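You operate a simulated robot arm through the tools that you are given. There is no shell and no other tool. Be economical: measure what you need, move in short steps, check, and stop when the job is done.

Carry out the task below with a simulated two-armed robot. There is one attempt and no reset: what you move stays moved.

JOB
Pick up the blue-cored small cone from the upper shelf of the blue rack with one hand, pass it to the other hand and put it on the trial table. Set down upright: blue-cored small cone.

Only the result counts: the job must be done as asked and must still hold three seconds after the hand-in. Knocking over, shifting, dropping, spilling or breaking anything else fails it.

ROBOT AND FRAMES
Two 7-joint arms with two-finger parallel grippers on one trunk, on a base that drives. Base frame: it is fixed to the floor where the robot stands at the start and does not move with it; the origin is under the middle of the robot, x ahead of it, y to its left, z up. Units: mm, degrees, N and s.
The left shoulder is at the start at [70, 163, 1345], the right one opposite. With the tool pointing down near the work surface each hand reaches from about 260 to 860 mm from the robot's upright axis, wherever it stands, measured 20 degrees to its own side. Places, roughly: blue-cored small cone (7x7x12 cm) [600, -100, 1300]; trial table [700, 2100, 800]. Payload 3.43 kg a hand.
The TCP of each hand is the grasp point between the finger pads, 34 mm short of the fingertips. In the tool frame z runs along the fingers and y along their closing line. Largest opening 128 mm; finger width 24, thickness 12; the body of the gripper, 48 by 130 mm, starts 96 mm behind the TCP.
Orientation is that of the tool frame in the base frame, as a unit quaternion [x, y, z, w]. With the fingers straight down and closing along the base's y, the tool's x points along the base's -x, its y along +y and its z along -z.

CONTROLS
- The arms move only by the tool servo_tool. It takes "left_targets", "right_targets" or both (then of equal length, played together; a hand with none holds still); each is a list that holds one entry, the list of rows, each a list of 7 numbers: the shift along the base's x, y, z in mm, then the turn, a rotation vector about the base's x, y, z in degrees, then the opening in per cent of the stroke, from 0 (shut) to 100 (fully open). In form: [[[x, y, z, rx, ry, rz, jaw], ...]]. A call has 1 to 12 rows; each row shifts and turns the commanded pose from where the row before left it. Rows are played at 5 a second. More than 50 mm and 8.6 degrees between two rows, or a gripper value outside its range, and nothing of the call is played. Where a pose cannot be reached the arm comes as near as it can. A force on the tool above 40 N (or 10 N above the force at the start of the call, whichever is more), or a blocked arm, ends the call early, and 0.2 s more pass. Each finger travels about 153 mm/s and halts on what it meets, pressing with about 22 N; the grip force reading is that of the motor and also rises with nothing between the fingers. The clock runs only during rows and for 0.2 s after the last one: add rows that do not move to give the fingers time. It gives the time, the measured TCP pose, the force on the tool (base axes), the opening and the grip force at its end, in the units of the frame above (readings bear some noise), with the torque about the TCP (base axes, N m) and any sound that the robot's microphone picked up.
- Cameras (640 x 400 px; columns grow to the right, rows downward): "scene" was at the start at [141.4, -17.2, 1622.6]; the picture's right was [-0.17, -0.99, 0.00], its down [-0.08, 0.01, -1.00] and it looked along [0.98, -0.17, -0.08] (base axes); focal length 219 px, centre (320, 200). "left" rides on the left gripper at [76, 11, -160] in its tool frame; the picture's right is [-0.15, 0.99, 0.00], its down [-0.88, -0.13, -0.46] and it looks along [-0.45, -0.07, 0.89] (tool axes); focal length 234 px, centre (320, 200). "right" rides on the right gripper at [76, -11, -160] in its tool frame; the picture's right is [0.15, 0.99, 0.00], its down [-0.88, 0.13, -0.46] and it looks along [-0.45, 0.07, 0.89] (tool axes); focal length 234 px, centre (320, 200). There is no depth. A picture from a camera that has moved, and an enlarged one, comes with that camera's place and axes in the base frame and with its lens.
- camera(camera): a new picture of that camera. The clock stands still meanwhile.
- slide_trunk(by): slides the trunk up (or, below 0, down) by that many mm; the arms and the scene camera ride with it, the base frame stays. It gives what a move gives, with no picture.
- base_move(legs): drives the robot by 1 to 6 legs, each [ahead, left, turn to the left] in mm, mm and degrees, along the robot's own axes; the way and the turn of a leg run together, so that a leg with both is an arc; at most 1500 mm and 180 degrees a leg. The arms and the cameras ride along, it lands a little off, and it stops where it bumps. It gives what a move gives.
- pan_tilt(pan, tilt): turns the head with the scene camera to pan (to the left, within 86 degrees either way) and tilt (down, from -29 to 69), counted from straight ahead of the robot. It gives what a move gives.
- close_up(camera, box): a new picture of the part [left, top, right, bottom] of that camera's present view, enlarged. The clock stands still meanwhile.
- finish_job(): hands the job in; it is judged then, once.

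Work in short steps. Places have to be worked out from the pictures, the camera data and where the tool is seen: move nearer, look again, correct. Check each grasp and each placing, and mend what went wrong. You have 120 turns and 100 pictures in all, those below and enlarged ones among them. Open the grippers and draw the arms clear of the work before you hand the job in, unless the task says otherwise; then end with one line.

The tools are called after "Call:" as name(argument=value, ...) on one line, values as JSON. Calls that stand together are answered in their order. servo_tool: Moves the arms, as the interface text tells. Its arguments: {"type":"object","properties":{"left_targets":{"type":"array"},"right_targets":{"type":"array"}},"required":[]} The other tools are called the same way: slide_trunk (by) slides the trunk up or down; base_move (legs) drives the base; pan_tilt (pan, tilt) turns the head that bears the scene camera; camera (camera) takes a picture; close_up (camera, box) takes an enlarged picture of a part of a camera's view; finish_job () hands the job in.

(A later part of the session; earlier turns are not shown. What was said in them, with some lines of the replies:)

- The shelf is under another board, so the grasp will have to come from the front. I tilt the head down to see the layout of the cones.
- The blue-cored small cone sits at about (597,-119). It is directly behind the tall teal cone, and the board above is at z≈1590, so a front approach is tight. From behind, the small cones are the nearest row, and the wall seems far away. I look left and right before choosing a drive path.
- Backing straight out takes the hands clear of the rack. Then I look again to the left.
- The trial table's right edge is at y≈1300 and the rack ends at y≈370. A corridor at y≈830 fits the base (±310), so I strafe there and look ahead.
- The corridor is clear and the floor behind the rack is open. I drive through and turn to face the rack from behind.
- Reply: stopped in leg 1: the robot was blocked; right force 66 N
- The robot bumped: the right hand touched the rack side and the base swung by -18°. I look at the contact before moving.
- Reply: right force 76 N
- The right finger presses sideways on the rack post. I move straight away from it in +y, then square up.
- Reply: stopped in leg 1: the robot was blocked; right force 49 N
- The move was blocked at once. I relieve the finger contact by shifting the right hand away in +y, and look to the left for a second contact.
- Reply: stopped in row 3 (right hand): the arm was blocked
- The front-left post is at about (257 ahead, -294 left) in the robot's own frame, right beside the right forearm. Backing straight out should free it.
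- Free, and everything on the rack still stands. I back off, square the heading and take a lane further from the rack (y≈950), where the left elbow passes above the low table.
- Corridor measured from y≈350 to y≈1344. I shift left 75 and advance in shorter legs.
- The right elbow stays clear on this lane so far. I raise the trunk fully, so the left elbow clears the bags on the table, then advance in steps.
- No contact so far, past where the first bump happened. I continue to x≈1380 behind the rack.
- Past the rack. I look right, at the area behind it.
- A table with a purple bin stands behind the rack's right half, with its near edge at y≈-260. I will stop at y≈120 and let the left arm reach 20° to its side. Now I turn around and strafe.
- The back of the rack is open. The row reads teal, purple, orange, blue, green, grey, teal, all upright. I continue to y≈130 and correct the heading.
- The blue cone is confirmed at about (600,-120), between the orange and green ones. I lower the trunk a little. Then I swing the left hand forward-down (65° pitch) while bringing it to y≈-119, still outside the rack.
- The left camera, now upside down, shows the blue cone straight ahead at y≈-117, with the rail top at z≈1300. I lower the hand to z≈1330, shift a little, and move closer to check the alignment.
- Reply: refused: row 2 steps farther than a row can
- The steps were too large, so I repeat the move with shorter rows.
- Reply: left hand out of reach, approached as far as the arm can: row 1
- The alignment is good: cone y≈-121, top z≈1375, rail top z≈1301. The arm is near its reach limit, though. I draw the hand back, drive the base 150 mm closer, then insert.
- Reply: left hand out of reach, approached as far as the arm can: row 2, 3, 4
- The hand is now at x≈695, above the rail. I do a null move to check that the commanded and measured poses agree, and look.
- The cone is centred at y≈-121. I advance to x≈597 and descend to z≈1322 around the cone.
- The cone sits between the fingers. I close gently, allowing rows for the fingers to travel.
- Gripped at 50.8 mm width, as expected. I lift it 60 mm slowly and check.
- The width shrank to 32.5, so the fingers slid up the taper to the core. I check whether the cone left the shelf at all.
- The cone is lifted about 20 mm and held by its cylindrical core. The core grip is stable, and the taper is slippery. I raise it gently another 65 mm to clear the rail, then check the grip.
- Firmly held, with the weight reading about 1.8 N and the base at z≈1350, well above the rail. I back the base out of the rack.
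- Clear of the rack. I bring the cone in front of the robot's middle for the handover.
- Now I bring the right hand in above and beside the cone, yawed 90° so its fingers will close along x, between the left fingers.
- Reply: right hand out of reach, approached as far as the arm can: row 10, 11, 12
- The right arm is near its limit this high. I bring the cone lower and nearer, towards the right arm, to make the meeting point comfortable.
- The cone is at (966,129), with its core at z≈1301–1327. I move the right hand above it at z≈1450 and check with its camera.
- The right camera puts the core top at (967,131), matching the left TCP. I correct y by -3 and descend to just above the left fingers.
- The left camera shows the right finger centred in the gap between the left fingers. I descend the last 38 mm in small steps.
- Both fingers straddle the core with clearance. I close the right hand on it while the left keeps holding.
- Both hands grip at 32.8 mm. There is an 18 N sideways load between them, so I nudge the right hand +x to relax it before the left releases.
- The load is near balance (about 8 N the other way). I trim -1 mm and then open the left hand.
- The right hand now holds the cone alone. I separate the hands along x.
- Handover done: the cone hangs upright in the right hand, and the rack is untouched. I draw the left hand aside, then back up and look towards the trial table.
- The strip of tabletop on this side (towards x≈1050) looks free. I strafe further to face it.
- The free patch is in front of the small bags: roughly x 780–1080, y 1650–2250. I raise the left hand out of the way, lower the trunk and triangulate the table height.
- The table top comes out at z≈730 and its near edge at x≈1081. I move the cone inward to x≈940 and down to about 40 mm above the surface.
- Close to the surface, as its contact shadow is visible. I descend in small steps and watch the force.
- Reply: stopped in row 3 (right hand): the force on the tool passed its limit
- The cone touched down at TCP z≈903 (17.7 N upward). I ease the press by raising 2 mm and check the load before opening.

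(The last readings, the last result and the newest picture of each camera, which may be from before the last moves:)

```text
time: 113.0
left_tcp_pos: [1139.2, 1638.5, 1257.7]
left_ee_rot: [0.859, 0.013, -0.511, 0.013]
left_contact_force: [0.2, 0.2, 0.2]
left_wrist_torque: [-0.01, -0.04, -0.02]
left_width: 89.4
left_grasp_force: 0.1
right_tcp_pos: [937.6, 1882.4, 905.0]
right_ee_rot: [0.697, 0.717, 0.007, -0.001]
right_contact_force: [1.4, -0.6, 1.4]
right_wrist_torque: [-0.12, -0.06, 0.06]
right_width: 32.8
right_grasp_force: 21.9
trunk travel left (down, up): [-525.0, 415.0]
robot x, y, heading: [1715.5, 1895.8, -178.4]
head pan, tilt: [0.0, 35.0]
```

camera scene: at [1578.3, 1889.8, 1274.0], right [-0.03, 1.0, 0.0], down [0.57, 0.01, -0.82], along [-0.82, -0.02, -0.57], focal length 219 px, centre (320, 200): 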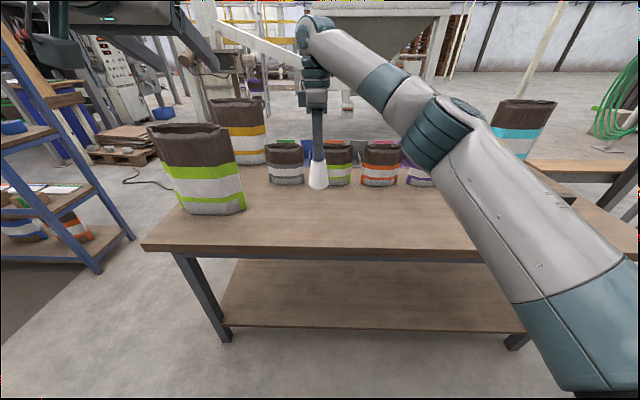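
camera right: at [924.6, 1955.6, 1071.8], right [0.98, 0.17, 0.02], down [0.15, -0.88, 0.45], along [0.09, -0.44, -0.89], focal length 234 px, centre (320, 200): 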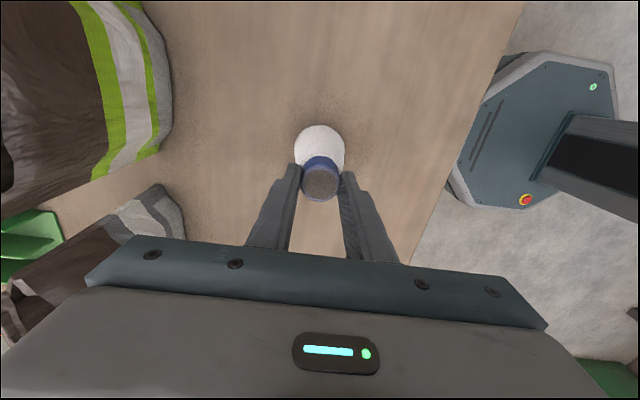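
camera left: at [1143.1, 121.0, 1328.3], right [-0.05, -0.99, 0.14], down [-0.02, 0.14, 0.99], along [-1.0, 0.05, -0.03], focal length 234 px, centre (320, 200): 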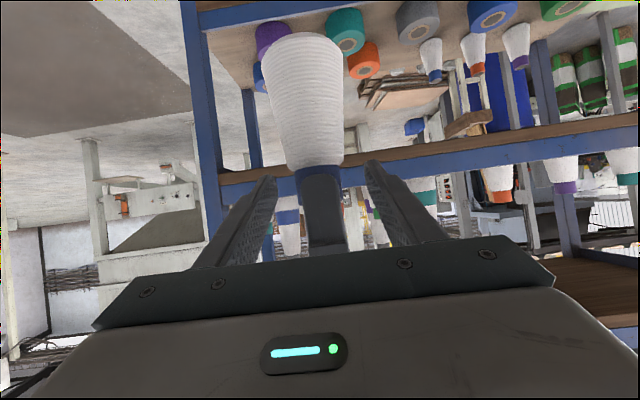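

The load is nearly zero and the cone rests on the table. I open the right hand gently.

Call:
servo_tool(right_targets=[[[0, 0, 0, 0, 0, 0, 30], [0, 0, 0, 0, 0, 0, 40], [0, 0, 0, 0, 0, 0, 55], [0, 0, 0, 0, 0, 0, 60], [0, 0, 0, 0, 0, 0, 60]]])

Call:
close_up(camera="scene", box=[280, 160, 380, 240])

Call:
camera(camera="right")

```text
time: 114.2
left_tcp_pos: [1139.8, 1638.6, 1258.1]
left_ee_rot: [0.859, 0.013, -0.511, 0.012]
left_contact_force: [0.6, 0.8, 0.1]
left_wrist_torque: [0.0, 0.02, 0.01]
left_width: 89.5
left_grasp_force: 0.1
right_tcp_pos: [936.4, 1882.7, 904.3]
right_ee_rot: [0.697, 0.717, 0.007, -0.002]
right_contact_force: [0.1, -0.2, 0.6]
right_wrist_torque: [0.02, 0.0, -0.01]
right_width: 77.0
right_grasp_force: 0.1
trunk travel left (down, up): [-525.0, 415.0]
robot x, y, heading: [1715.8, 1895.0, -178.4]
head pan, tilt: [0.0, 35.0]
```

```text
5.00 times, centred on (330, 200) of scene
camera zoom: at [1578.3, 1889.9, 1274.0], right [-0.03, 1.0, 0.0], down [0.57, 0.01, -0.82], along [-0.82, -0.02, -0.57], focal length 1095 px, centre (270, 200)
```

zoom: 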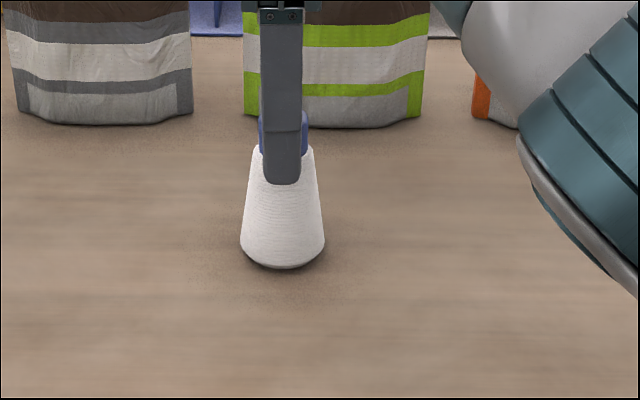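

```text
39 pictures are left
camera right: at [923.6, 1955.2, 1064.2], right [0.98, 0.17, 0.01], down [0.15, -0.88, 0.45], along [0.08, -0.44, -0.89], focal length 234 px, centre (320, 200)
```

right: 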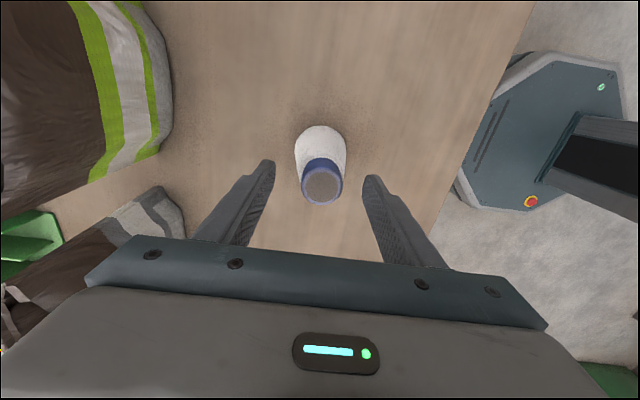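

The cone stands free and upright between the open fingers. I lift the right hand straight up, then verify.

Call:
servo_tool(right_targets=[[[0, 0, 15, 0, 0, 0, 60], [0, 0, 30, 0, 0, 0, 60], [0, 0, 40, 0, 0, 0, 60], [0, 0, 40, 0, 0, 0, 60], [0, 0, 40, 0, 0, 0, 60], [0, 0, 40, 0, 0, 0, 60]]])

Call:
base_move(legs=[[-350, 0, 0]])

Call:
camera(camera="scene")

```text
time: 115.6
left_tcp_pos: [1141.3, 1639.2, 1260.0]
left_ee_rot: [0.859, 0.013, -0.511, 0.013]
left_contact_force: [0.2, 0.0, -0.4]
left_wrist_torque: [-0.02, 0.01, -0.01]
left_width: 89.6
left_grasp_force: 0.1
right_tcp_pos: [970.2, 1903.7, 1103.0]
right_ee_rot: [0.697, 0.717, 0.006, -0.003]
right_contact_force: [0.5, -0.1, -0.1]
right_wrist_torque: [0.0, -0.01, -0.01]
right_width: 76.7
right_grasp_force: 0.1
right hand out of reach, approached as far as the arm can: row 4, 5, 6
trunk travel left (down, up): [-525.0, 415.0]
robot x, y, heading: [1718.2, 1892.8, -178.6]
head pan, tilt: [0.0, 35.0]
```

```text
time: 117.9
left_tcp_pos: [1482.8, 1646.9, 1256.9]
left_ee_rot: [0.859, 0.014, -0.511, 0.014]
left_contact_force: [0.1, -0.6, 0.3]
left_wrist_torque: [0.0, 0.0, 0.04]
left_width: 89.5
left_grasp_force: 0.2
right_tcp_pos: [1312.3, 1911.3, 1101.9]
right_ee_rot: [0.697, 0.717, 0.007, -0.002]
right_contact_force: [0.7, -0.8, 0.5]
right_wrist_torque: [0.02, 0.02, 0.0]
right_width: 76.7
right_grasp_force: 0.1
trunk travel left (down, up): [-525.0, 415.0]
robot x, y, heading: [2059.2, 1901.3, -178.7]
head pan, tilt: [0.0, 35.0]
```

```text
38 pictures are left
camera scene: at [1921.0, 1898.7, 1274.0], right [-0.03, 1.0, 0.0], down [0.57, 0.02, -0.82], along [-0.82, -0.02, -0.57], focal length 219 px, centre (320, 200)
```

scene: 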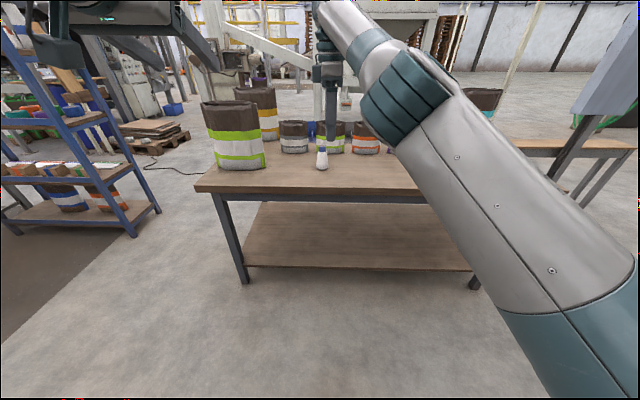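

The cone stands upright on the trial table. Both hands are open and clear, and nothing else has moved, so I hand in.

Call:
finish_job()

```text
The job is handed in.
```

The blue-cored small cone was taken from the upper shelf with the left hand, passed to the right hand and set down upright on the trial table. On the way to the rack the right hand bumped its side; in the pictures afterwards everything on it was still standing.
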